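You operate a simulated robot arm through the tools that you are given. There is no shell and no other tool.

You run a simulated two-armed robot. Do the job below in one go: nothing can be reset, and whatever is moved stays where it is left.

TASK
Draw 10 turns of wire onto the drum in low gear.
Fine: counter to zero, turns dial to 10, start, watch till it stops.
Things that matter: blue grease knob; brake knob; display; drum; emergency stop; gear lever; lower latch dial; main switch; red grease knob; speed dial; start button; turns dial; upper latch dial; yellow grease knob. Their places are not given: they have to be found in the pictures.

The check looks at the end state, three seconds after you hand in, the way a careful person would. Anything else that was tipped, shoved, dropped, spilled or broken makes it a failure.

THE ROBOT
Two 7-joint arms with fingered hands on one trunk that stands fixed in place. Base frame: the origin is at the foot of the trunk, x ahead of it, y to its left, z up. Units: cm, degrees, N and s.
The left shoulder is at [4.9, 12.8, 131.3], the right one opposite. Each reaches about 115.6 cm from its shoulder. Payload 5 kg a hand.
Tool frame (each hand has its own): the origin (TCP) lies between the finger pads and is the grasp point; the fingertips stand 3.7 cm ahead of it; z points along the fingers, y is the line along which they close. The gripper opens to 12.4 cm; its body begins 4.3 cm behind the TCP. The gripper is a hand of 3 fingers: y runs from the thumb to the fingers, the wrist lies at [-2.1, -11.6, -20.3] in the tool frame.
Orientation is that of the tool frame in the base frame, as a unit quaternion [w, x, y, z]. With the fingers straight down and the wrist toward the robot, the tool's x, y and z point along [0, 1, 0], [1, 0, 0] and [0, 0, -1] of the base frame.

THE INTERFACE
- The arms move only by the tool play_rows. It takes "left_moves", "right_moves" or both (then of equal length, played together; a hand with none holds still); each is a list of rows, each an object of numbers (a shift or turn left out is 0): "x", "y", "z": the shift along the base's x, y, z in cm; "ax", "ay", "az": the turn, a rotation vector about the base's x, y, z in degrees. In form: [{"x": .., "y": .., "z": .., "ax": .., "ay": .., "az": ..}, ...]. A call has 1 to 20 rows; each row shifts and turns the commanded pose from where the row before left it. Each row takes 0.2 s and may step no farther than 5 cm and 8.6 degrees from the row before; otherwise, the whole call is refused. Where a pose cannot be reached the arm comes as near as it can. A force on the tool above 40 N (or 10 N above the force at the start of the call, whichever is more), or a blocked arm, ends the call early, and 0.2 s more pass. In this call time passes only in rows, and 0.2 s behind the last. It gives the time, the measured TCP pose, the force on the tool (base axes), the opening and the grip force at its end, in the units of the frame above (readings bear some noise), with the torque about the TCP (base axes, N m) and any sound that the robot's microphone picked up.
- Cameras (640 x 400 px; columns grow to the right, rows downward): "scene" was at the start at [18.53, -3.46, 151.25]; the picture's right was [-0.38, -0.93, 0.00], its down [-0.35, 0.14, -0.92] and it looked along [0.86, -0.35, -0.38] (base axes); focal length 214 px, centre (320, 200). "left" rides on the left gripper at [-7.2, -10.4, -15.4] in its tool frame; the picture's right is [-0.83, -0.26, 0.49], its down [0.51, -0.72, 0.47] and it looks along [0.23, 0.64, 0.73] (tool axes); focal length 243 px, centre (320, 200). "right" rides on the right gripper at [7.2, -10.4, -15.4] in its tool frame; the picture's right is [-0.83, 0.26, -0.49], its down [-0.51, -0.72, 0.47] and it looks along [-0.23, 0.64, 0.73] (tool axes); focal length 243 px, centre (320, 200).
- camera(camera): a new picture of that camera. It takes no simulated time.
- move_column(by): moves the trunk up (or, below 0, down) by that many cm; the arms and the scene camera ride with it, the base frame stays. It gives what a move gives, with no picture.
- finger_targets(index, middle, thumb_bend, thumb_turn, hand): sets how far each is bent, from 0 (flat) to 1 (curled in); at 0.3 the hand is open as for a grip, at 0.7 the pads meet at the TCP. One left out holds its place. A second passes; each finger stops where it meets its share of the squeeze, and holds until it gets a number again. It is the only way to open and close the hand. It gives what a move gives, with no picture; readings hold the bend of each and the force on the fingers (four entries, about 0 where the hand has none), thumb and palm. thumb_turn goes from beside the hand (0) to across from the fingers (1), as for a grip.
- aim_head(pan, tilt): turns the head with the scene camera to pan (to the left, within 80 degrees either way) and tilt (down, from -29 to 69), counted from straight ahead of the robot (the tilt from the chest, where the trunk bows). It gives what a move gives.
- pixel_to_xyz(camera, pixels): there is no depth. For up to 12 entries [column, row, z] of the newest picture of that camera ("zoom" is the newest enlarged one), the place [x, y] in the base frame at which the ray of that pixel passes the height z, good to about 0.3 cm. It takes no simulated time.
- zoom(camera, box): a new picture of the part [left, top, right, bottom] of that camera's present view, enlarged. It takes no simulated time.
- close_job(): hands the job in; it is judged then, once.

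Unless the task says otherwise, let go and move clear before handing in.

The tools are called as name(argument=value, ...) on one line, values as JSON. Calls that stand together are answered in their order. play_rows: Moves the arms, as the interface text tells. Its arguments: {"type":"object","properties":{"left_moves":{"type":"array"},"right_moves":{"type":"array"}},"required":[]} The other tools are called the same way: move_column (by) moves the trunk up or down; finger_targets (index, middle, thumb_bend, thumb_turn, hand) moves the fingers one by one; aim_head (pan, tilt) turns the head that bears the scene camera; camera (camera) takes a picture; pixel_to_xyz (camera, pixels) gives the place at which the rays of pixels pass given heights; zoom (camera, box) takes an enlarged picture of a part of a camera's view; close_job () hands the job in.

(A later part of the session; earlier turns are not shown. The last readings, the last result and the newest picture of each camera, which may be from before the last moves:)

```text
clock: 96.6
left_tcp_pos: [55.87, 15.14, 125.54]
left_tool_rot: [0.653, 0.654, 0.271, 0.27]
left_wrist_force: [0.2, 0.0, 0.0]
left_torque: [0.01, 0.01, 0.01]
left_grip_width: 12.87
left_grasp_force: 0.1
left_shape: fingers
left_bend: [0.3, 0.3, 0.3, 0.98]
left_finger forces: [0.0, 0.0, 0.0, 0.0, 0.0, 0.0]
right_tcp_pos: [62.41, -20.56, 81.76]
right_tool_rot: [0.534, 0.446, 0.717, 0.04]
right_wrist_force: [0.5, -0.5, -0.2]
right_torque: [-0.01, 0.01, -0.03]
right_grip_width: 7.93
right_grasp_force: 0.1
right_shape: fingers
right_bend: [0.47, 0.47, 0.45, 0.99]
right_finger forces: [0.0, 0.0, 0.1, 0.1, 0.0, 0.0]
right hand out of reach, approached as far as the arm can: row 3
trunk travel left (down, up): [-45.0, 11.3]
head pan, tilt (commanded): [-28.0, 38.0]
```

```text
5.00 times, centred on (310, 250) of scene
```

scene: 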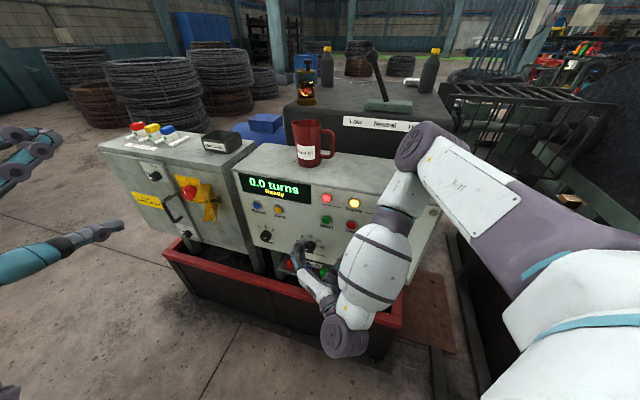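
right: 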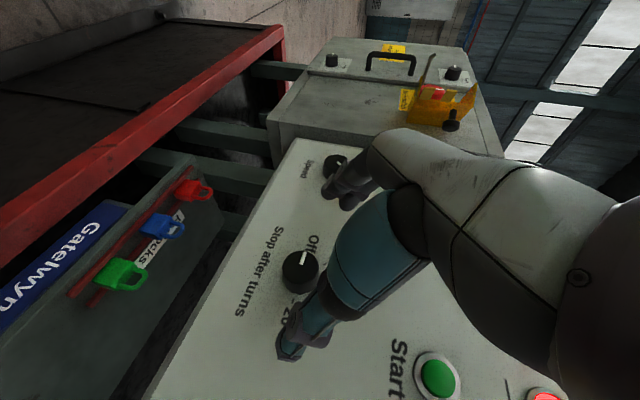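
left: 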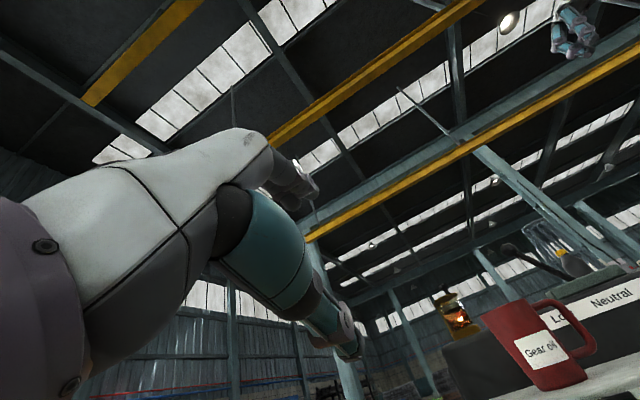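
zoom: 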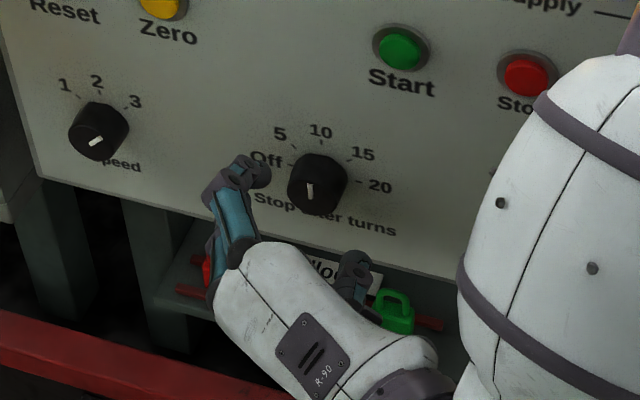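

The mark points straight up at "10" and the dial is undisturbed. Next is Start. I'll rotate the hand back to its comfortable roll, raise the trunk for elbow room, and shape the right hand for pointing.

play_rows(right_moves=[{"x": -0.5, "y": 0.5, "z": 0.5, "ax": -5.66, "ay": 5.66}, {"x": -0.3, "y": 0.3, "z": 0.5, "ax": -5.66, "ay": 5.66}, {"x": 0, "y": 0.3, "z": 0.5, "ax": -5.66, "ay": 5.66}, {"x": 0, "y": 0, "z": 0.5, "ax": -5.66, "ay": 5.66}])

move_column(by=11.2)

finger_targets(hand="right", index=0.45, middle=1.0, thumb_bend=0.6, thumb_turn=0.0)

camera(camera="scene")

camera(camera="right")

camera(camera="left")

```text
clock: 97.6
left_tcp_pos: [55.81, 15.11, 125.48]
left_tool_rot: [0.653, 0.654, 0.271, 0.27]
left_wrist_force: [-0.9, -0.2, 0.0]
left_torque: [-0.01, 0.0, 0.0]
left_grip_width: 12.85
left_grasp_force: 0.0
left_shape: fingers
left_bend: [0.3, 0.3, 0.3, 0.98]
left_finger forces: [0.1, 0.0, 0.0, 0.0, 0.0, 0.0]
right_tcp_pos: [61.49, -19.24, 83.88]
right_tool_rot: [0.462, 0.332, 0.8, -0.189]
right_wrist_force: [0.4, -0.3, 0.2]
right_torque: [0.0, -0.06, -0.03]
right_grip_width: 7.96
right_grasp_force: 0.0
right_shape: fingers
right_bend: [0.47, 0.47, 0.45, 0.99]
right_finger forces: [0.0, 0.1, 0.0, 0.0, 0.0, 0.1]
trunk travel left (down, up): [-45.0, 11.3]
head pan, tilt (commanded): [-28.0, 38.0]
```

```text
clock: 99.1
left_tcp_pos: [55.88, 15.35, 136.37]
left_tool_rot: [0.652, 0.655, 0.273, 0.268]
left_wrist_force: [0.3, -0.1, -0.4]
left_torque: [-0.06, -0.01, 0.01]
left_grip_width: 12.88
left_grasp_force: 0.1
left_shape: fingers
left_bend: [0.3, 0.3, 0.3, 0.98]
left_finger forces: [0.0, 0.1, 0.0, 0.0, 0.0, 0.0]
right_tcp_pos: [64.47, -19.22, 105.45]
right_tool_rot: [0.529, 0.347, 0.757, -0.16]
right_wrist_force: [0.6, -0.2, -1.4]
right_torque: [-0.04, -0.01, 0.0]
right_grip_width: 7.94
right_grasp_force: 0.0
right_shape: fingers
right_bend: [0.47, 0.47, 0.45, 0.99]
right_finger forces: [0.0, 0.1, 0.0, 0.0, 0.1, 0.1]
trunk travel left (down, up): [-56.2, 0.1]
head pan, tilt (commanded): [-28.0, 38.0]
```

```text
clock: 100.1
left_tcp_pos: [55.57, 15.27, 136.62]
left_tool_rot: [0.653, 0.654, 0.271, 0.271]
left_wrist_force: [0.4, 0.8, -0.9]
left_torque: [-0.05, 0.0, 0.0]
left_grip_width: 12.88
left_grasp_force: 0.2
left_shape: fingers
left_bend: [0.3, 0.3, 0.3, 0.98]
left_finger forces: [0.0, 0.1, 0.0, 0.1, 0.0, 0.0]
right_tcp_pos: [64.4, -19.32, 105.68]
right_tool_rot: [0.531, 0.348, 0.756, -0.16]
right_wrist_force: [-0.2, 1.3, 0.3]
right_torque: [0.04, 0.02, 0.03]
right_grip_width: 13.45
right_grasp_force: 0.0
right_shape: fingers
right_bend: [0.45, 1.0, 0.6, 0.0]
right_finger forces: [0.0, 0.0, 0.1, 0.0, 0.0, 0.0]
trunk travel left (down, up): [-56.2, 0.1]
head pan, tilt (commanded): [-28.0, 38.0]
```

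```text
taken
```

scene: 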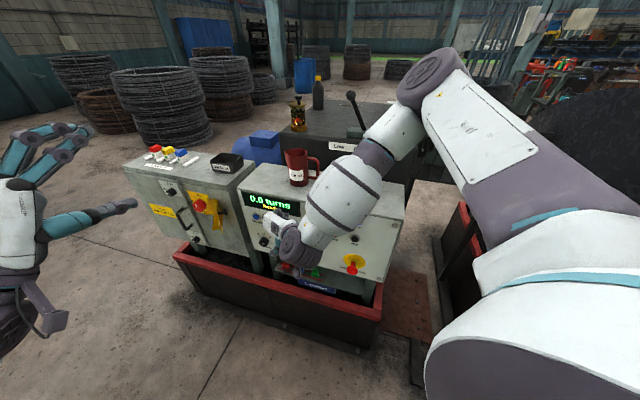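

```text
taken
```

right: 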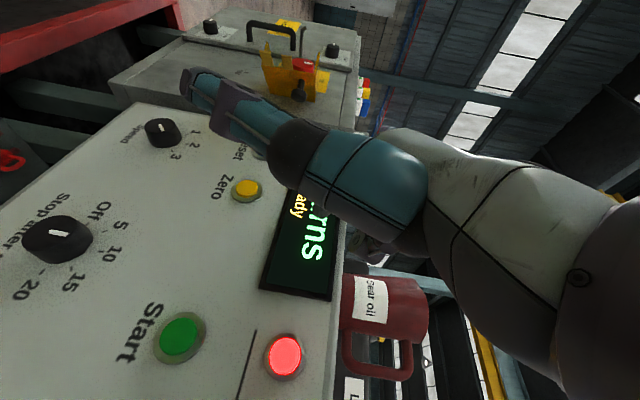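

```text
taken
```

left: 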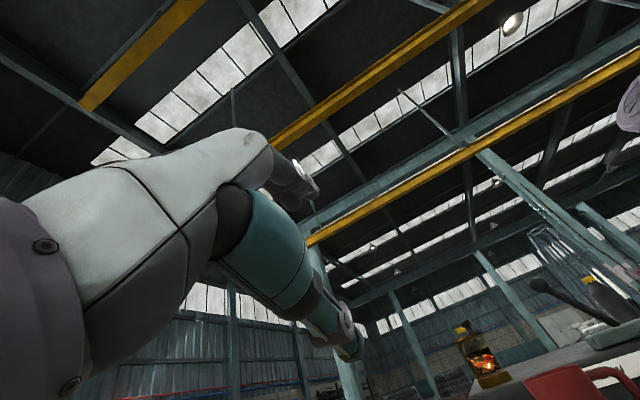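

Raising the trunk left the right hand a bit higher than planned, at (64.4,-19.3,105.7), about 4.6 cm clear of the panel with nothing touched. The display still shows 0.0 / Ready. I'll move it to a standoff in front of Start.

play_rows(right_moves=[{"x": -2.8, "y": -1.2, "z": -1.5}, {"x": -2.2, "y": -2.3, "z": -2.6}, {"x": -2.2, "y": -2.4, "z": -2.6}, {"x": -2.2, "y": -2.4, "z": -2.7}])

aim_head(pan=-30, tilt=42)

camera(camera="scene")

camera(camera="right")

```text
clock: 101.1
left_tcp_pos: [55.69, 15.26, 136.56]
left_tool_rot: [0.652, 0.654, 0.272, 0.271]
left_wrist_force: [0.2, -0.5, -0.4]
left_torque: [0.01, -0.03, 0.02]
left_grip_width: 12.88
left_grasp_force: 0.0
left_shape: fingers
left_bend: [0.3, 0.3, 0.3, 0.98]
left_finger forces: [0.0, 0.0, 0.0, 0.0, 0.0, 0.1]
right_tcp_pos: [55.26, -29.47, 98.88]
right_tool_rot: [0.53, 0.347, 0.757, -0.158]
right_wrist_force: [0.1, 0.2, 0.0]
right_torque: [0.02, -0.02, 0.04]
right_grip_width: 13.45
right_grasp_force: 0.0
right_shape: fingers
right_bend: [0.45, 1.0, 0.6, 0.0]
right_finger forces: [0.1, 0.0, 0.0, 0.0, 0.0, 0.0]
right hand out of reach, approached as far as the arm can: row 2, 3, 4
trunk travel left (down, up): [-56.2, 0.1]
head pan, tilt (commanded): [-28.0, 38.0]
```

```text
clock: 101.7
left_tcp_pos: [55.62, 15.26, 136.53]
left_tool_rot: [0.653, 0.654, 0.271, 0.27]
left_wrist_force: [0.2, -0.7, 0.3]
left_torque: [0.0, 0.02, 0.01]
left_grip_width: 12.89
left_grasp_force: 0.1
left_shape: fingers
left_bend: [0.3, 0.3, 0.3, 0.98]
left_finger forces: [0.0, 0.1, 0.0, 0.0, 0.0, 0.0]
right_tcp_pos: [55.42, -29.33, 98.87]
right_tool_rot: [0.529, 0.347, 0.758, -0.157]
right_wrist_force: [-0.5, -0.2, -0.2]
right_torque: [-0.01, 0.0, -0.01]
right_grip_width: 13.45
right_grasp_force: 0.0
right_shape: fingers
right_bend: [0.45, 1.0, 0.6, 0.0]
right_finger forces: [0.0, 0.1, 0.1, 0.1, 0.0, 0.1]
trunk travel left (down, up): [-56.2, 0.1]
head pan, tilt (commanded): [-30.0, 42.0]
```

```text
taken
```

scene: 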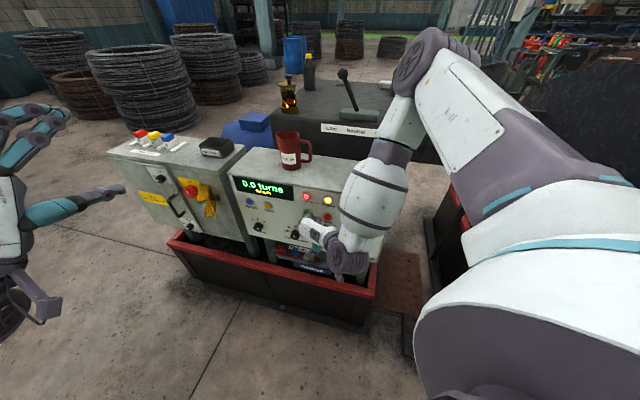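

```text
taken
```

right: 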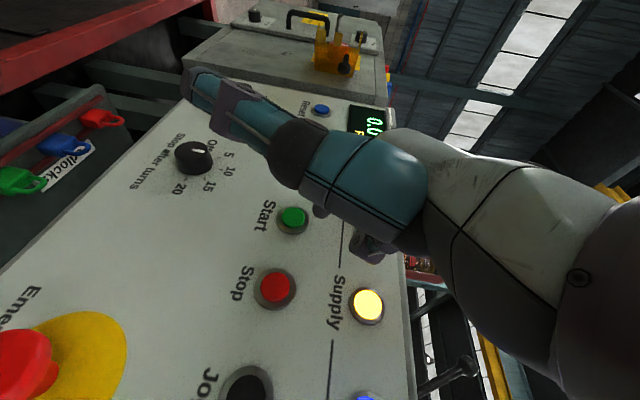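

The dial clearly shows "10" in the right view (mark at 200,150, between 5 and 15). The index tip appears near (320,212) beside Start (293,218). I'll zoom both views.

zoom(camera="right", box=[230, 150, 410, 290])

zoom(camera="scene", box=[250, 170, 370, 260])

zoom(camera="right", box=[120, 100, 280, 220])

```text
2.86 times, centred on (320, 220) of right
```

zoom: 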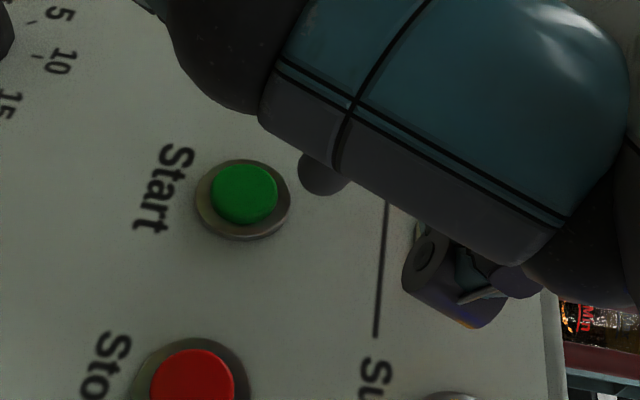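

```text
4.44 times, centred on (310, 215) of scene
```

zoom: 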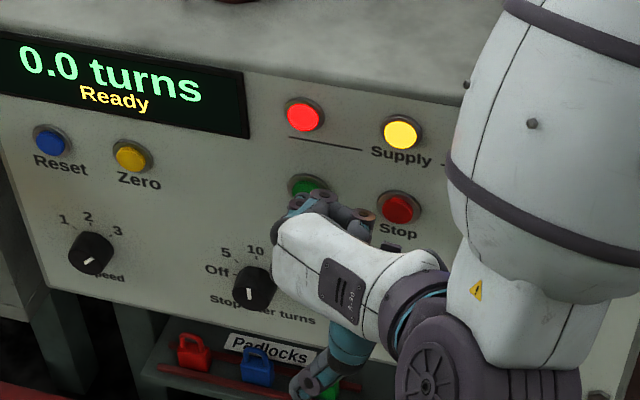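

```text
3.33 times, centred on (200, 160) of right
```

zoom: 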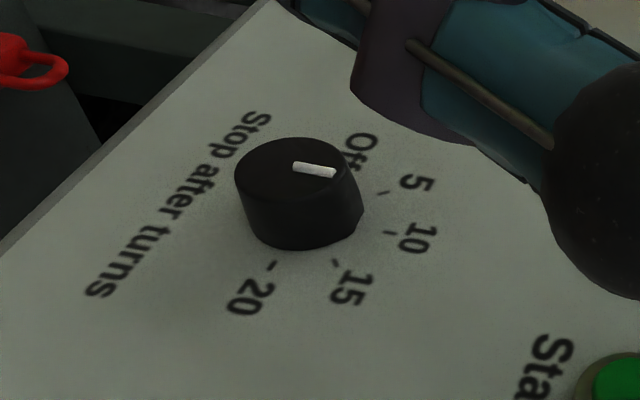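

The dial's mark lines up with the "10" tick. The index fingertip shows at zoom (318,178), next to Start. I'll compute the rays for the tip and the Start centre.

pixel_to_xyz(camera="right", pixels=[[319.3, 212.3, 94], [319.3, 212.3, 100], [293, 217.5, 94], [293, 217.5, 97], [275.5, 288, 94], [275.5, 288, 97]])

pixel_to_xyz(camera="scene", pixels=[[307, 212, 94], [307, 212, 100], [328, 217, 94], [328, 217, 97]])

```text
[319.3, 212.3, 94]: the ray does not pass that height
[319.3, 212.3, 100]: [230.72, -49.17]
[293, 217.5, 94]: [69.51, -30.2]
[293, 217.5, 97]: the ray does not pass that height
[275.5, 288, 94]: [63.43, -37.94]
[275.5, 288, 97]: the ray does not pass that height
```

```text
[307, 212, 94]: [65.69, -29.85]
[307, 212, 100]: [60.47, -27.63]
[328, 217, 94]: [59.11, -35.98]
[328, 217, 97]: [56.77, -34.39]
```

The fingertip is at (61.4,-28.0,97.3) and Start at (64.6,-29.5,94.5), which is consistent. I'll line the tip up with Start and close to about 2 cm.

play_rows(right_moves=[{"x": 0.8, "y": 0.1, "z": -1.4}, {"x": 0.75, "y": 0.05, "z": -1.4}])

zoom(camera="right", box=[230, 150, 410, 290])

zoom(camera="scene", box=[250, 170, 370, 260])

```text
clock: 102.3
left_tcp_pos: [55.7, 15.28, 136.56]
left_tool_rot: [0.653, 0.654, 0.271, 0.27]
left_wrist_force: [0.4, 0.0, -0.6]
left_torque: [0.0, -0.02, -0.01]
left_grip_width: 12.88
left_grasp_force: 0.0
left_shape: fingers
left_bend: [0.3, 0.3, 0.3, 0.98]
left_finger forces: [0.0, 0.0, 0.0, 0.0, 0.1, 0.0]
right_tcp_pos: [57.16, -30.17, 98.16]
right_tool_rot: [0.529, 0.347, 0.758, -0.158]
right_wrist_force: [-0.2, -0.2, -0.7]
right_torque: [-0.03, 0.02, -0.01]
right_grip_width: 13.43
right_grasp_force: 0.1
right_shape: fingers
right_bend: [0.45, 1.0, 0.6, 0.0]
right_finger forces: [0.0, 0.0, 0.0, 0.0, 0.1, 0.0]
right hand out of reach, approached as far as the arm can: row 1, 2
trunk travel left (down, up): [-56.2, 0.1]
head pan, tilt (commanded): [-30.0, 42.0]
```

```text
2.86 times, centred on (320, 220) of right
```

zoom: 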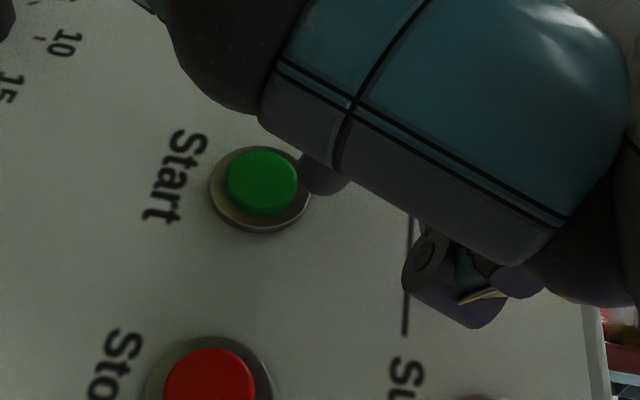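

```text
4.44 times, centred on (310, 215) of scene
```

zoom: 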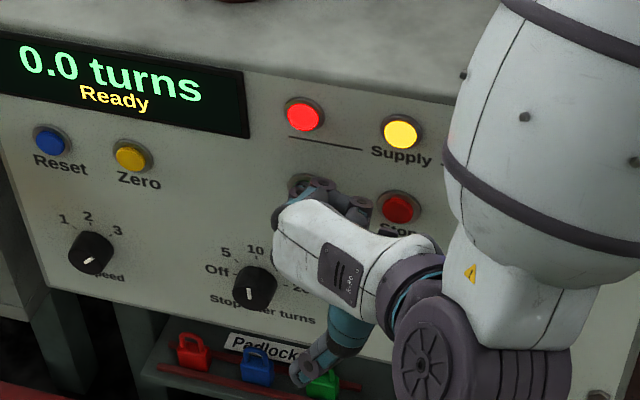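

The tip is level with Start's top edge, about 2 cm too high; the arm is limited going lower in this tilt. I'll tilt the fingers 12° more downward, which is an easier posture, while lowering.

play_rows(right_moves=[{"x": -0.3, "y": 0.3, "z": -0.7, "ax": 4.24, "ay": 4.24}, {"x": 0, "y": 0, "z": -0.7, "ax": 4.24, "ay": 4.24}])

zoom(camera="right", box=[230, 150, 410, 290])

zoom(camera="scene", box=[250, 170, 370, 260])

```text
clock: 102.9
left_tcp_pos: [55.54, 15.19, 136.58]
left_tool_rot: [0.653, 0.654, 0.271, 0.271]
left_wrist_force: [0.0, -0.2, 0.5]
left_torque: [0.01, 0.01, 0.04]
left_grip_width: 12.85
left_grasp_force: 0.1
left_shape: fingers
left_bend: [0.3, 0.3, 0.3, 0.98]
left_finger forces: [0.0, 0.1, 0.0, 0.1, 0.0, 0.0]
right_tcp_pos: [56.84, -30.02, 96.87]
right_tool_rot: [0.446, 0.373, 0.803, -0.127]
right_wrist_force: [-0.9, 0.0, 0.0]
right_torque: [0.01, -0.01, 0.04]
right_grip_width: 13.42
right_grasp_force: 0.1
right_shape: fingers
right_bend: [0.45, 1.0, 0.6, 0.0]
right_finger forces: [0.0, 0.1, 0.0, 0.0, 0.0, 0.0]
trunk travel left (down, up): [-56.2, 0.1]
head pan, tilt (commanded): [-30.0, 42.0]
```

```text
2.86 times, centred on (320, 220) of right
```

zoom: 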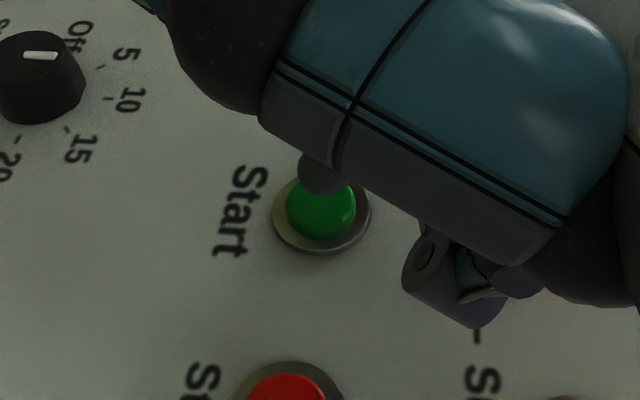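

```text
4.44 times, centred on (310, 215) of scene
```

zoom: 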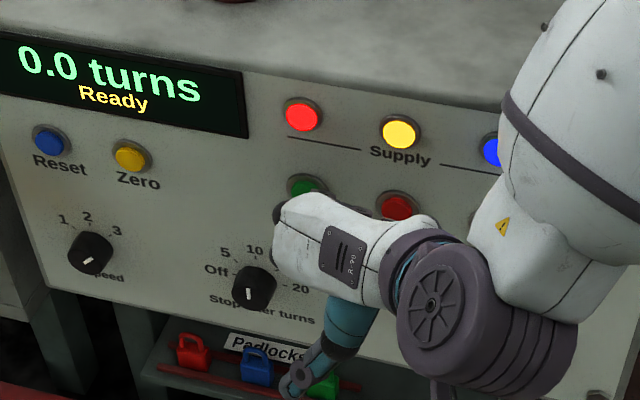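

The tip now comes out at (62.5,-28.2,94.7), level with Start and 2.4 cm in front. I'll shift slightly left and advance toward contact.

play_rows(right_moves=[{"x": 0.7, "y": 0.0, "z": -0.1}, {"x": 0.7, "y": -0.4, "z": 0}, {"x": 0.35, "y": -0.35}])

zoom(camera="right", box=[230, 150, 410, 290])

zoom(camera="scene", box=[250, 170, 370, 260])

```text
clock: 103.7
left_tcp_pos: [55.54, 15.31, 136.48]
left_tool_rot: [0.653, 0.654, 0.271, 0.269]
left_wrist_force: [-1.0, 0.8, -0.3]
left_torque: [0.02, 0.0, 0.01]
left_grip_width: 12.88
left_grasp_force: 0.1
left_shape: fingers
left_bend: [0.3, 0.3, 0.3, 0.98]
left_finger forces: [0.0, 0.0, 0.0, 0.0, 0.0, 0.0]
right_tcp_pos: [58.58, -30.51, 96.64]
right_tool_rot: [0.447, 0.374, 0.803, -0.128]
right_wrist_force: [-1.0, 1.2, 0.3]
right_torque: [0.04, 0.0, 0.04]
right_grip_width: 13.45
right_grasp_force: 0.5
right_shape: fingers
right_bend: [0.45, 1.0, 0.6, 0.0]
right_finger forces: [1.3, 0.0, 0.0, 0.0, 0.0, 0.0]
trunk travel left (down, up): [-56.2, 0.1]
head pan, tilt (commanded): [-30.0, 42.0]
```

```text
2.86 times, centred on (320, 220) of right
```

zoom: 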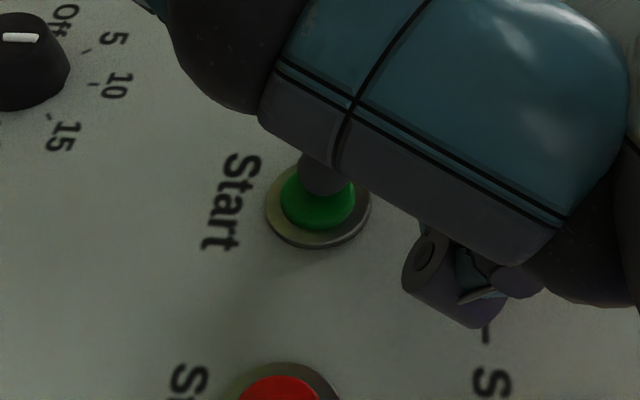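

```text
4.44 times, centred on (310, 215) of scene
```

zoom: 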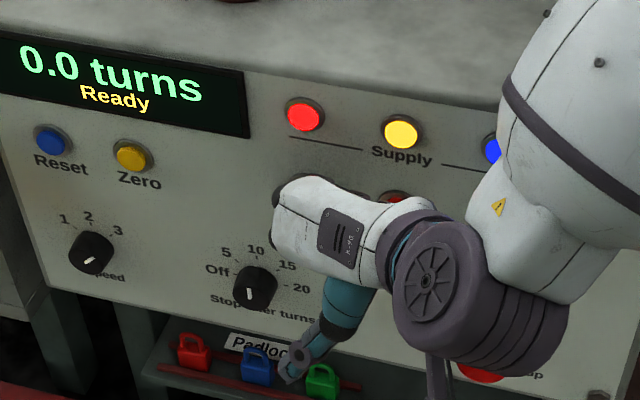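

The fingertip is touching the Start button (1.3 N), the dial is at 10, the counter at 0.0 and the display says Ready. I'll press now.

play_rows(right_moves=[{"x": 0.3, "y": -0.3}, {"x": 0.3, "y": -0.3}])

zoom(camera="scene", box=[210, 150, 370, 260])

```text
clock: 104.3
left_tcp_pos: [55.32, 15.31, 136.66]
left_tool_rot: [0.653, 0.653, 0.27, 0.271]
left_wrist_force: [-0.6, -0.5, -1.0]
left_torque: [-0.02, -0.07, -0.03]
left_grip_width: 12.85
left_grasp_force: 0.1
left_shape: fingers
left_bend: [0.3, 0.3, 0.3, 0.98]
left_finger forces: [0.1, 0.1, 0.0, 0.0, 0.0, 0.1]
right_tcp_pos: [59.02, -30.98, 96.75]
right_tool_rot: [0.447, 0.372, 0.804, -0.127]
right_wrist_force: [-12.1, 8.7, 2.3]
right_torque: [0.2, 0.1, 0.83]
right_grip_width: 13.31
right_grasp_force: 7.6
right_shape: fingers
right_bend: [0.44, 1.0, 0.6, 0.0]
right_finger forces: [15.2, 0.1, 0.0, 0.1, 0.0, 0.1]
trunk travel left (down, up): [-56.2, 0.1]
head pan, tilt (commanded): [-30.0, 42.0]
heard: click
```

```text
3.64 times, centred on (290, 205) of scene
```

zoom: 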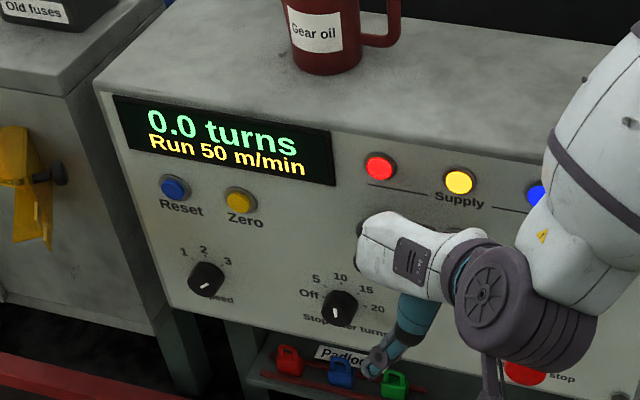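

Click, and the display shows "Run 50 m/min", so the machine is running. I'll back the finger off the button and watch the counter.

play_rows(right_moves=[{"x": -0.5, "y": 0.5}, {"x": -0.8, "y": 0.8, "z": 0.3}, {"x": -0.8, "y": 0.8, "z": 0.3}])

zoom(camera="scene", box=[210, 150, 370, 260])

camera(camera="scene")

```text
clock: 105.1
left_tcp_pos: [55.58, 15.32, 136.58]
left_tool_rot: [0.653, 0.654, 0.27, 0.27]
left_wrist_force: [-1.1, -0.8, 0.2]
left_torque: [-0.02, -0.04, 0.07]
left_grip_width: 12.86
left_grasp_force: 0.0
left_shape: fingers
left_bend: [0.3, 0.3, 0.3, 0.98]
left_finger forces: [0.0, 0.0, 0.0, 0.0, 0.0, 0.0]
right_tcp_pos: [57.1, -29.11, 97.32]
right_tool_rot: [0.446, 0.374, 0.803, -0.128]
right_wrist_force: [0.1, -0.4, 0.2]
right_torque: [-0.03, 0.02, -0.02]
right_grip_width: 13.45
right_grasp_force: 0.0
right_shape: fingers
right_bend: [0.45, 1.0, 0.6, 0.0]
right_finger forces: [0.1, 0.0, 0.0, 0.0, 0.0, 0.1]
trunk travel left (down, up): [-56.2, 0.1]
head pan, tilt (commanded): [-30.0, 42.0]
```

```text
3.64 times, centred on (290, 205) of scene
```

zoom: 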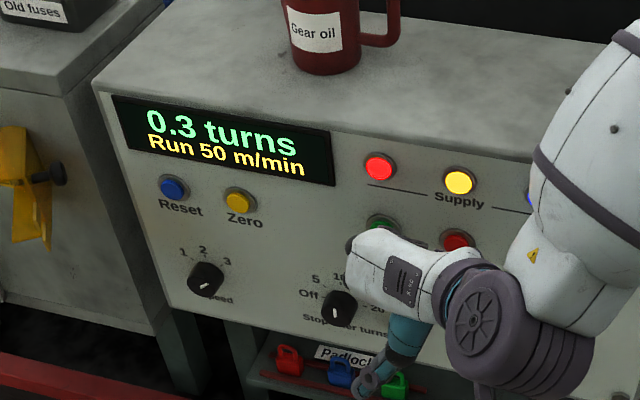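

```text
taken
```

scene: 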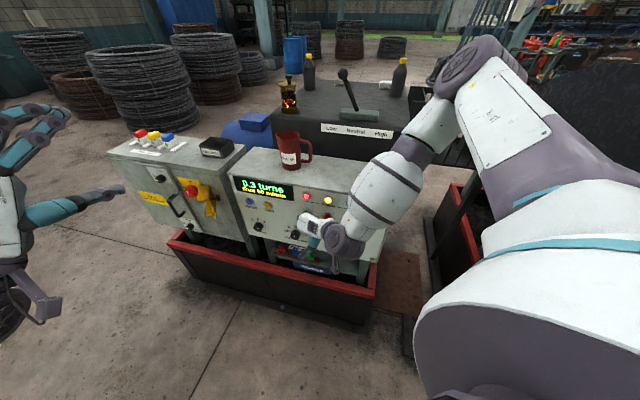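

The counter reads 0.3 turns and is running. I'll hold still here, near Stop, and let time pass in short intervals while watching.

play_rows(right_moves=[{"x": 0}, {"x": 0}, {"x": 0}, {"x": 0}, {"x": 0}, {"x": 0}, {"x": 0}, {"x": 0}])

camera(camera="scene")

zoom(camera="scene", box=[210, 150, 370, 260])

```text
clock: 106.9
left_tcp_pos: [55.6, 15.26, 136.59]
left_tool_rot: [0.653, 0.654, 0.271, 0.27]
left_wrist_force: [0.1, -0.7, 0.2]
left_torque: [-0.02, 0.0, -0.01]
left_grip_width: 12.87
left_grasp_force: 0.1
left_shape: fingers
left_bend: [0.3, 0.3, 0.3, 0.98]
left_finger forces: [0.0, 0.1, 0.0, 0.0, 0.1, 0.0]
right_tcp_pos: [57.07, -29.06, 97.26]
right_tool_rot: [0.446, 0.373, 0.803, -0.127]
right_wrist_force: [0.3, 0.5, -0.4]
right_torque: [0.0, -0.03, -0.02]
right_grip_width: 13.46
right_grasp_force: 0.0
right_shape: fingers
right_bend: [0.45, 1.0, 0.6, 0.0]
right_finger forces: [0.1, 0.0, 0.0, 0.1, 0.0, 0.0]
trunk travel left (down, up): [-56.2, 0.1]
head pan, tilt (commanded): [-30.0, 42.0]
```

```text
taken
```

scene: 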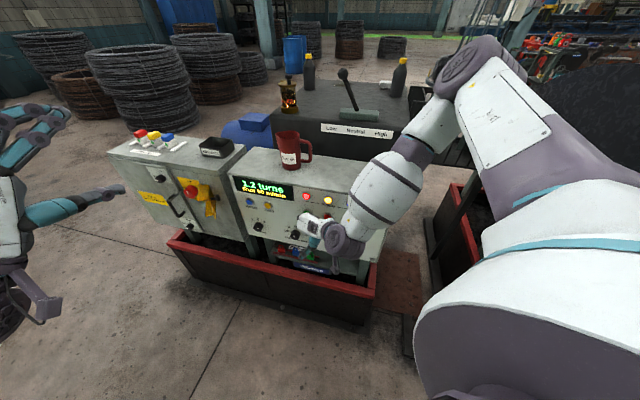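

```text
3.64 times, centred on (290, 205) of scene
```

zoom: 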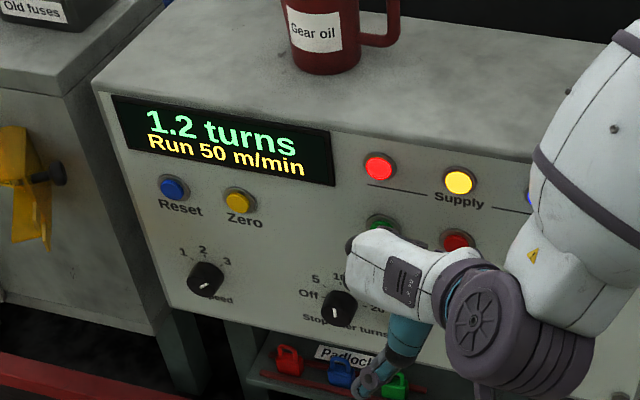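

The counter is at 1.2 turns, about 0.5 turns per second, and everything is steady. I'll keep watching.

play_rows(right_moves=[{"x": 0}, {"x": 0}, {"x": 0}, {"x": 0}, {"x": 0}, {"x": 0}, {"x": 0}, {"x": 0}, {"x": 0}, {"x": 0}, {"x": 0}, {"x": 0}])

zoom(camera="scene", box=[210, 90, 410, 260])

```text
clock: 109.5
left_tcp_pos: [55.67, 15.31, 136.63]
left_tool_rot: [0.653, 0.654, 0.27, 0.27]
left_wrist_force: [0.3, -0.7, -0.1]
left_torque: [0.0, -0.02, -0.01]
left_grip_width: 12.86
left_grasp_force: 0.0
left_shape: fingers
left_bend: [0.3, 0.3, 0.3, 0.98]
left_finger forces: [0.0, 0.0, 0.0, 0.0, 0.0, 0.0]
right_tcp_pos: [57.01, -29.08, 97.1]
right_tool_rot: [0.446, 0.374, 0.803, -0.128]
right_wrist_force: [0.6, 0.1, 1.0]
right_torque: [0.01, 0.02, -0.01]
right_grip_width: 13.46
right_grasp_force: 0.0
right_shape: fingers
right_bend: [0.45, 1.0, 0.6, 0.0]
right_finger forces: [0.0, 0.1, 0.0, 0.1, 0.0, 0.1]
trunk travel left (down, up): [-56.2, 0.1]
head pan, tilt (commanded): [-30.0, 42.0]
```

```text
2.35 times, centred on (310, 175) of scene
```

zoom: 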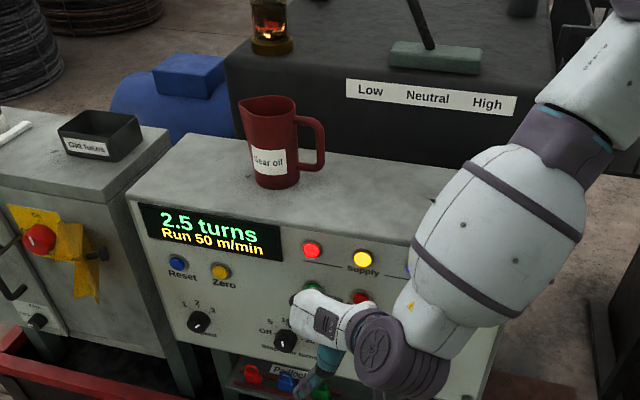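

The counter is at 2.5 turns, still "Run 50 m/min". I'll continue watching.

play_rows(right_moves=[{"x": 0}, {"x": 0}, {"x": 0}, {"x": 0}, {"x": 0}, {"x": 0}, {"x": 0}, {"x": 0}, {"x": 0}, {"x": 0}, {"x": 0}, {"x": 0}])

zoom(camera="scene", box=[210, 90, 410, 260])

```text
clock: 112.1
left_tcp_pos: [55.63, 15.21, 136.58]
left_tool_rot: [0.652, 0.654, 0.272, 0.27]
left_wrist_force: [-0.1, 1.1, 0.1]
left_torque: [-0.02, -0.02, 0.0]
left_grip_width: 12.85
left_grasp_force: 0.0
left_shape: fingers
left_bend: [0.3, 0.3, 0.3, 0.98]
left_finger forces: [0.0, 0.0, 0.0, 0.0, 0.1, 0.1]
right_tcp_pos: [57.04, -29.15, 97.35]
right_tool_rot: [0.447, 0.372, 0.803, -0.128]
right_wrist_force: [0.5, 0.1, 0.1]
right_torque: [-0.03, 0.0, 0.0]
right_grip_width: 13.46
right_grasp_force: 0.0
right_shape: fingers
right_bend: [0.45, 1.0, 0.6, 0.0]
right_finger forces: [0.0, 0.0, 0.1, 0.0, 0.1, 0.0]
trunk travel left (down, up): [-56.2, 0.1]
head pan, tilt (commanded): [-30.0, 42.0]
```

```text
2.35 times, centred on (310, 175) of scene
```

zoom: 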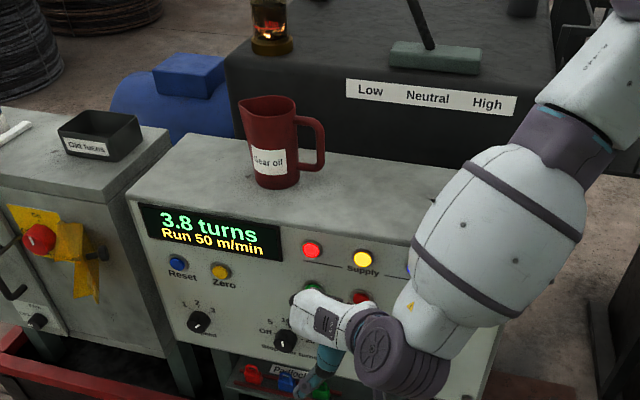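

The counter is at 3.8 turns with all lamps lit and no anomalies. I'll continue.

play_rows(right_moves=[{"x": 0}, {"x": 0}, {"x": 0}, {"x": 0}, {"x": 0}, {"x": 0}, {"x": 0}, {"x": 0}, {"x": 0}, {"x": 0}, {"x": 0}, {"x": 0}])

zoom(camera="scene", box=[210, 90, 410, 260])

```text
clock: 114.7
left_tcp_pos: [55.66, 15.27, 136.66]
left_tool_rot: [0.653, 0.654, 0.271, 0.27]
left_wrist_force: [0.2, 0.0, 0.6]
left_torque: [-0.01, 0.04, 0.0]
left_grip_width: 12.87
left_grasp_force: 0.1
left_shape: fingers
left_bend: [0.3, 0.3, 0.3, 0.98]
left_finger forces: [0.0, 0.1, 0.1, 0.0, 0.1, 0.0]
right_tcp_pos: [57.1, -29.12, 97.2]
right_tool_rot: [0.446, 0.373, 0.804, -0.127]
right_wrist_force: [0.1, -0.8, 0.3]
right_torque: [0.04, 0.0, 0.02]
right_grip_width: 13.44
right_grasp_force: 0.1
right_shape: fingers
right_bend: [0.45, 1.0, 0.6, 0.0]
right_finger forces: [0.0, 0.1, 0.1, 0.0, 0.0, 0.0]
trunk travel left (down, up): [-56.2, 0.1]
head pan, tilt (commanded): [-30.0, 42.0]
```

```text
2.35 times, centred on (310, 175) of scene
```

zoom: 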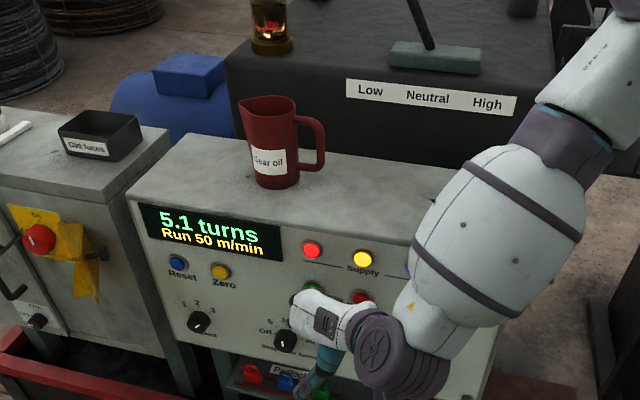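

The counter is at 5.1 turns and steady. I'll keep watching.

play_rows(right_moves=[{"x": 0}, {"x": 0}, {"x": 0}, {"x": 0}, {"x": 0}, {"x": 0}, {"x": 0}, {"x": 0}, {"x": 0}, {"x": 0}, {"x": 0}, {"x": 0}])

zoom(camera="scene", box=[210, 90, 410, 260])

```text
clock: 117.3
left_tcp_pos: [55.66, 15.2, 136.61]
left_tool_rot: [0.653, 0.654, 0.27, 0.269]
left_wrist_force: [-0.2, 0.2, 0.3]
left_torque: [0.02, 0.01, -0.01]
left_grip_width: 12.9
left_grasp_force: 0.0
left_shape: fingers
left_bend: [0.3, 0.3, 0.3, 0.98]
left_finger forces: [0.0, 0.0, 0.1, 0.1, 0.0, 0.0]
right_tcp_pos: [57.13, -29.12, 97.43]
right_tool_rot: [0.445, 0.374, 0.804, -0.127]
right_wrist_force: [-0.7, 0.8, 0.3]
right_torque: [0.0, 0.0, 0.01]
right_grip_width: 13.44
right_grasp_force: 0.0
right_shape: fingers
right_bend: [0.45, 1.0, 0.6, 0.0]
right_finger forces: [0.0, 0.0, 0.0, 0.0, 0.0, 0.0]
trunk travel left (down, up): [-56.2, 0.1]
head pan, tilt (commanded): [-30.0, 42.0]
```

```text
2.35 times, centred on (310, 175) of scene
```

zoom: 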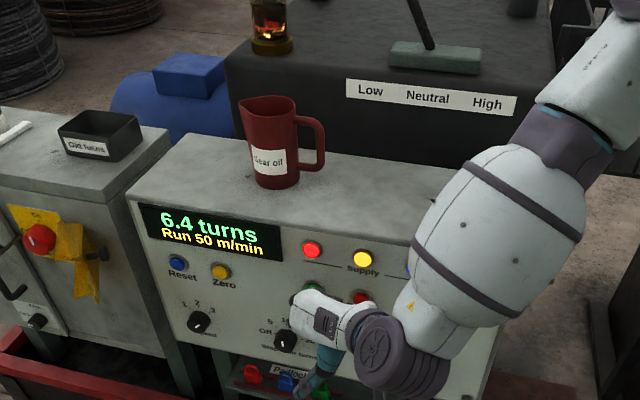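

The counter is at 6.4 turns and still running normally. I'll continue.

play_rows(right_moves=[{"x": 0}, {"x": 0}, {"x": 0}, {"x": 0}, {"x": 0}, {"x": 0}, {"x": 0}, {"x": 0}, {"x": 0}, {"x": 0}, {"x": 0}, {"x": 0}])

zoom(camera="scene", box=[210, 90, 410, 260])

```text
clock: 119.9
left_tcp_pos: [55.64, 15.26, 136.55]
left_tool_rot: [0.653, 0.654, 0.271, 0.27]
left_wrist_force: [-0.9, 0.7, 0.4]
left_torque: [-0.01, 0.03, 0.01]
left_grip_width: 12.86
left_grasp_force: 0.0
left_shape: fingers
left_bend: [0.3, 0.3, 0.3, 0.98]
left_finger forces: [0.0, 0.1, 0.0, 0.0, 0.1, 0.0]
right_tcp_pos: [57.01, -29.02, 97.26]
right_tool_rot: [0.447, 0.373, 0.803, -0.128]
right_wrist_force: [0.4, 0.7, 0.0]
right_torque: [0.02, 0.02, 0.02]
right_grip_width: 13.44
right_grasp_force: 0.1
right_shape: fingers
right_bend: [0.45, 1.0, 0.6, 0.0]
right_finger forces: [0.0, 0.1, 0.0, 0.0, 0.0, 0.1]
trunk travel left (down, up): [-56.2, 0.1]
head pan, tilt (commanded): [-30.0, 42.0]
```

```text
2.35 times, centred on (310, 175) of scene
```

zoom: 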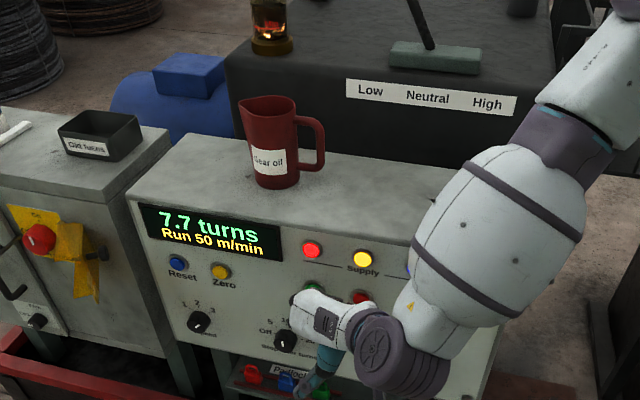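

The counter is at 7.7 turns. I'll keep watching through the end.

play_rows(right_moves=[{"x": 0}, {"x": 0}, {"x": 0}, {"x": 0}, {"x": 0}, {"x": 0}, {"x": 0}, {"x": 0}, {"x": 0}, {"x": 0}, {"x": 0}, {"x": 0}])

zoom(camera="scene", box=[210, 90, 410, 260])

```text
clock: 122.5
left_tcp_pos: [55.61, 15.22, 136.59]
left_tool_rot: [0.653, 0.654, 0.271, 0.27]
left_wrist_force: [0.5, 0.2, 0.3]
left_torque: [0.0, 0.01, 0.01]
left_grip_width: 12.87
left_grasp_force: 0.0
left_shape: fingers
left_bend: [0.3, 0.3, 0.3, 0.98]
left_finger forces: [0.1, 0.0, 0.0, 0.0, 0.0, 0.0]
right_tcp_pos: [57.14, -29.2, 97.26]
right_tool_rot: [0.447, 0.373, 0.803, -0.128]
right_wrist_force: [1.1, 0.7, 0.1]
right_torque: [-0.01, 0.0, 0.06]
right_grip_width: 13.44
right_grasp_force: 0.1
right_shape: fingers
right_bend: [0.45, 1.0, 0.6, 0.0]
right_finger forces: [0.0, 0.0, 0.1, 0.1, 0.1, 0.1]
trunk travel left (down, up): [-56.2, 0.1]
head pan, tilt (commanded): [-30.0, 42.0]
```

```text
2.35 times, centred on (310, 175) of scene
```

zoom: 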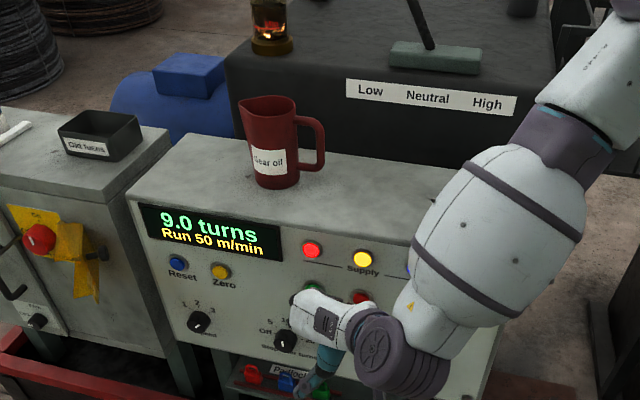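

The counter is at 9.0 turns. Two more seconds should bring it to its automatic stop at 10.

play_rows(right_moves=[{"x": 0}, {"x": 0}, {"x": 0}, {"x": 0}, {"x": 0}, {"x": 0}, {"x": 0}, {"x": 0}, {"x": 0}, {"x": 0}, {"x": 0}, {"x": 0}])

zoom(camera="scene", box=[210, 90, 410, 260])

```text
clock: 125.1
left_tcp_pos: [55.62, 15.19, 136.56]
left_tool_rot: [0.653, 0.654, 0.272, 0.271]
left_wrist_force: [-0.2, 0.6, -0.4]
left_torque: [-0.02, -0.03, -0.02]
left_grip_width: 12.86
left_grasp_force: 0.0
left_shape: fingers
left_bend: [0.3, 0.3, 0.3, 0.98]
left_finger forces: [0.0, 0.0, 0.0, 0.0, 0.0, 0.0]
right_tcp_pos: [57.08, -29.07, 97.25]
right_tool_rot: [0.447, 0.373, 0.803, -0.127]
right_wrist_force: [-0.1, -0.5, 0.4]
right_torque: [-0.05, 0.05, -0.02]
right_grip_width: 13.47
right_grasp_force: 0.2
right_shape: fingers
right_bend: [0.45, 1.0, 0.6, 0.0]
right_finger forces: [0.0, 0.0, 0.1, 0.0, 0.0, 0.0]
trunk travel left (down, up): [-56.2, 0.1]
head pan, tilt (commanded): [-30.0, 42.0]
```

```text
2.35 times, centred on (310, 175) of scene
```

zoom: 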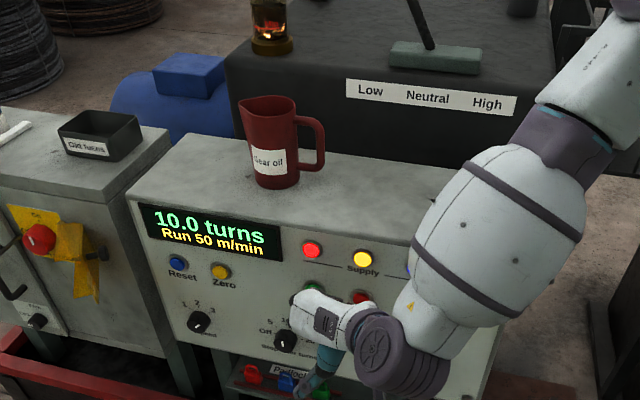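

The display shows 10.0 turns but still "Run"; it appears to be slowing down, since it only advanced 1.0 in 2.6 s. I'll check again after a brief moment.

play_rows(right_moves=[{"x": 0}, {"x": 0}])

zoom(camera="scene", box=[210, 90, 410, 260])

```text
clock: 125.7
left_tcp_pos: [55.59, 15.23, 136.59]
left_tool_rot: [0.653, 0.654, 0.271, 0.27]
left_wrist_force: [-0.2, 0.1, -0.6]
left_torque: [0.04, -0.01, -0.01]
left_grip_width: 12.87
left_grasp_force: 0.1
left_shape: fingers
left_bend: [0.3, 0.3, 0.3, 0.98]
left_finger forces: [0.1, 0.0, 0.0, 0.0, 0.0, 0.1]
right_tcp_pos: [57.09, -29.05, 97.27]
right_tool_rot: [0.447, 0.372, 0.804, -0.127]
right_wrist_force: [-0.8, 0.3, 1.0]
right_torque: [0.0, 0.01, 0.02]
right_grip_width: 13.44
right_grasp_force: 0.1
right_shape: fingers
right_bend: [0.45, 1.0, 0.6, 0.0]
right_finger forces: [0.1, 0.1, 0.1, 0.0, 0.1, 0.0]
trunk travel left (down, up): [-56.2, 0.1]
head pan, tilt (commanded): [-30.0, 42.0]
```

```text
2.35 times, centred on (310, 175) of scene
```

zoom: 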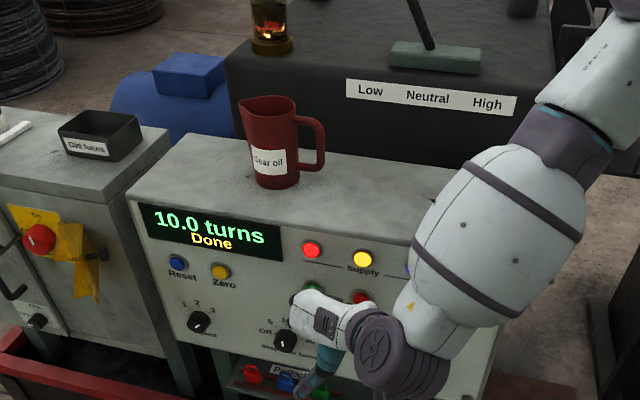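

The display reads "10.0 turns / Done", so the machine stopped by itself. I'll withdraw the right hand from the panel, fingers rotating down and away.

play_rows(right_moves=[{"x": -0.8, "y": 0.8, "z": 0.5, "ax": 4.5, "ay": 4.5}, {"x": -1, "y": 1, "z": 1.5, "ax": 5, "ay": 5}, {"x": -1, "y": 0.8, "z": 2, "ax": 5.3, "ay": 5.3}, {"x": -1, "y": 0.6, "z": 2.5, "ax": 5.3, "ay": 5.3}, {"x": -1, "y": 0.4, "z": 3, "ax": 5.3, "ay": 5.3}, {"x": -1, "y": 0, "z": 3, "ax": 5.3, "ay": 5.3}])

camera(camera="scene")

camera(camera="right")

```text
clock: 127.1
left_tcp_pos: [55.49, 15.31, 136.64]
left_tool_rot: [0.653, 0.653, 0.271, 0.271]
left_wrist_force: [0.9, 0.2, -0.6]
left_torque: [0.02, 0.02, 0.03]
left_grip_width: 12.85
left_grasp_force: 0.1
left_shape: fingers
left_bend: [0.3, 0.3, 0.3, 0.98]
left_finger forces: [0.1, 0.1, 0.1, 0.1, 0.1, 0.0]
right_tcp_pos: [51.42, -25.26, 109.67]
right_tool_rot: [0.107, 0.43, 0.897, -0.006]
right_wrist_force: [-0.8, 0.5, -0.1]
right_torque: [0.01, 0.0, -0.02]
right_grip_width: 13.48
right_grasp_force: 0.1
right_shape: fingers
right_bend: [0.45, 1.0, 0.6, 0.0]
right_finger forces: [0.0, 0.1, 0.0, 0.1, 0.0, 0.1]
trunk travel left (down, up): [-56.2, 0.1]
head pan, tilt (commanded): [-30.0, 42.0]
```

```text
taken
```

scene: 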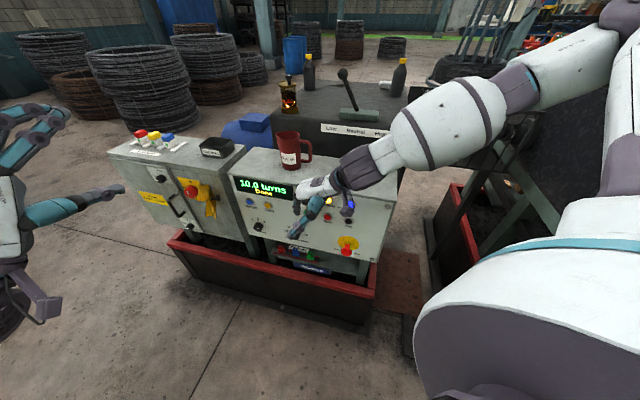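

```text
taken
```

right: 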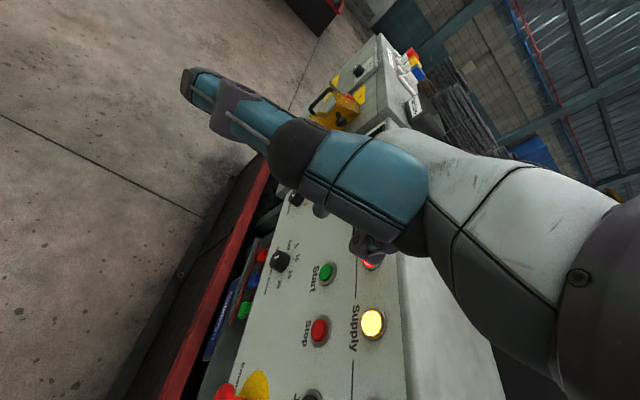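

The hand is clear of the panel. I'll lift it and pull back to the earlier parking area, then take a final look at the whole scene.

play_rows(right_moves=[{"x": -0.8, "y": -1.5, "z": 4}, {"x": -0.8, "y": -1.8, "z": 4}, {"x": -1, "y": -2, "z": 4}, {"x": -1, "y": -2, "z": 4}, {"x": -1, "y": -2, "z": 4}, {"x": -1, "y": -2, "z": 4}, {"x": -1, "y": -2, "z": 4}, {"x": -1, "y": -2, "z": 4}, {"x": -1, "y": -2, "z": 4}])

finger_targets(hand="right", index=0.3, middle=0.3, thumb_bend=0.3, thumb_turn=1.0)

camera(camera="scene")

zoom(camera="scene", box=[225, 160, 395, 270])

zoom(camera="scene", box=[100, 50, 420, 250])

```text
clock: 129.1
left_tcp_pos: [55.3, 15.07, 136.79]
left_tool_rot: [0.653, 0.653, 0.271, 0.271]
left_wrist_force: [0.3, -0.8, -0.2]
left_torque: [0.0, 0.03, 0.06]
left_grip_width: 12.89
left_grasp_force: 0.0
left_shape: fingers
left_bend: [0.3, 0.3, 0.3, 0.98]
left_finger forces: [0.0, 0.0, 0.1, 0.1, 0.0, 0.0]
right_tcp_pos: [42.59, -42.54, 144.94]
right_tool_rot: [0.107, 0.43, 0.896, -0.005]
right_wrist_force: [-0.4, -0.4, 0.0]
right_torque: [0.04, -0.05, 0.03]
right_grip_width: 13.44
right_grasp_force: 0.0
right_shape: fingers
right_bend: [0.45, 1.0, 0.6, 0.0]
right_finger forces: [0.1, 0.1, 0.0, 0.0, 0.0, 0.0]
right hand out of reach, approached as far as the arm can: row 5
trunk travel left (down, up): [-56.2, 0.1]
head pan, tilt (commanded): [-30.0, 42.0]
```

```text
clock: 130.1
left_tcp_pos: [55.73, 15.23, 136.55]
left_tool_rot: [0.653, 0.654, 0.271, 0.269]
left_wrist_force: [0.5, 0.6, -0.9]
left_torque: [0.0, 0.04, 0.0]
left_grip_width: 12.87
left_grasp_force: 0.0
left_shape: fingers
left_bend: [0.3, 0.3, 0.3, 0.98]
left_finger forces: [0.1, 0.1, 0.1, 0.0, 0.0, 0.1]
right_tcp_pos: [43.06, -42.09, 144.88]
right_tool_rot: [0.108, 0.43, 0.896, -0.007]
right_wrist_force: [0.2, 0.4, -0.3]
right_torque: [-0.01, 0.03, -0.04]
right_grip_width: 12.83
right_grasp_force: 0.1
right_shape: fingers
right_bend: [0.3, 0.3, 0.3, 0.97]
right_finger forces: [0.1, 0.1, 0.0, 0.1, 0.1, 0.1]
trunk travel left (down, up): [-56.2, 0.1]
head pan, tilt (commanded): [-30.0, 42.0]
```

```text
taken
```

scene: 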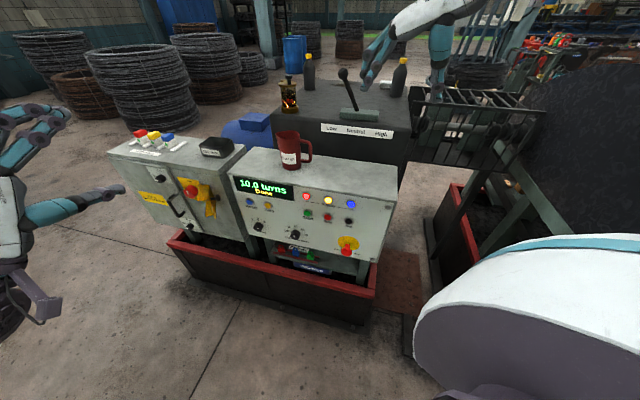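

```text
3.64 times, centred on (310, 215) of scene
```

zoom: 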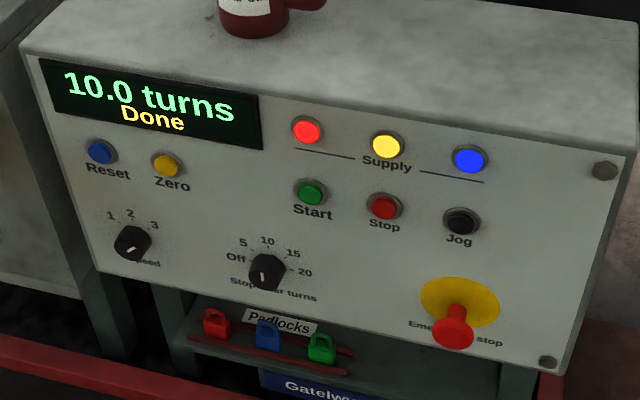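

```text
2.00 times, centred on (260, 150) of scene
```

zoom: 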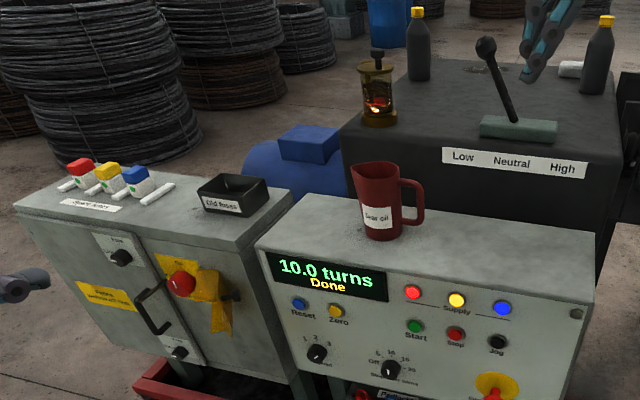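

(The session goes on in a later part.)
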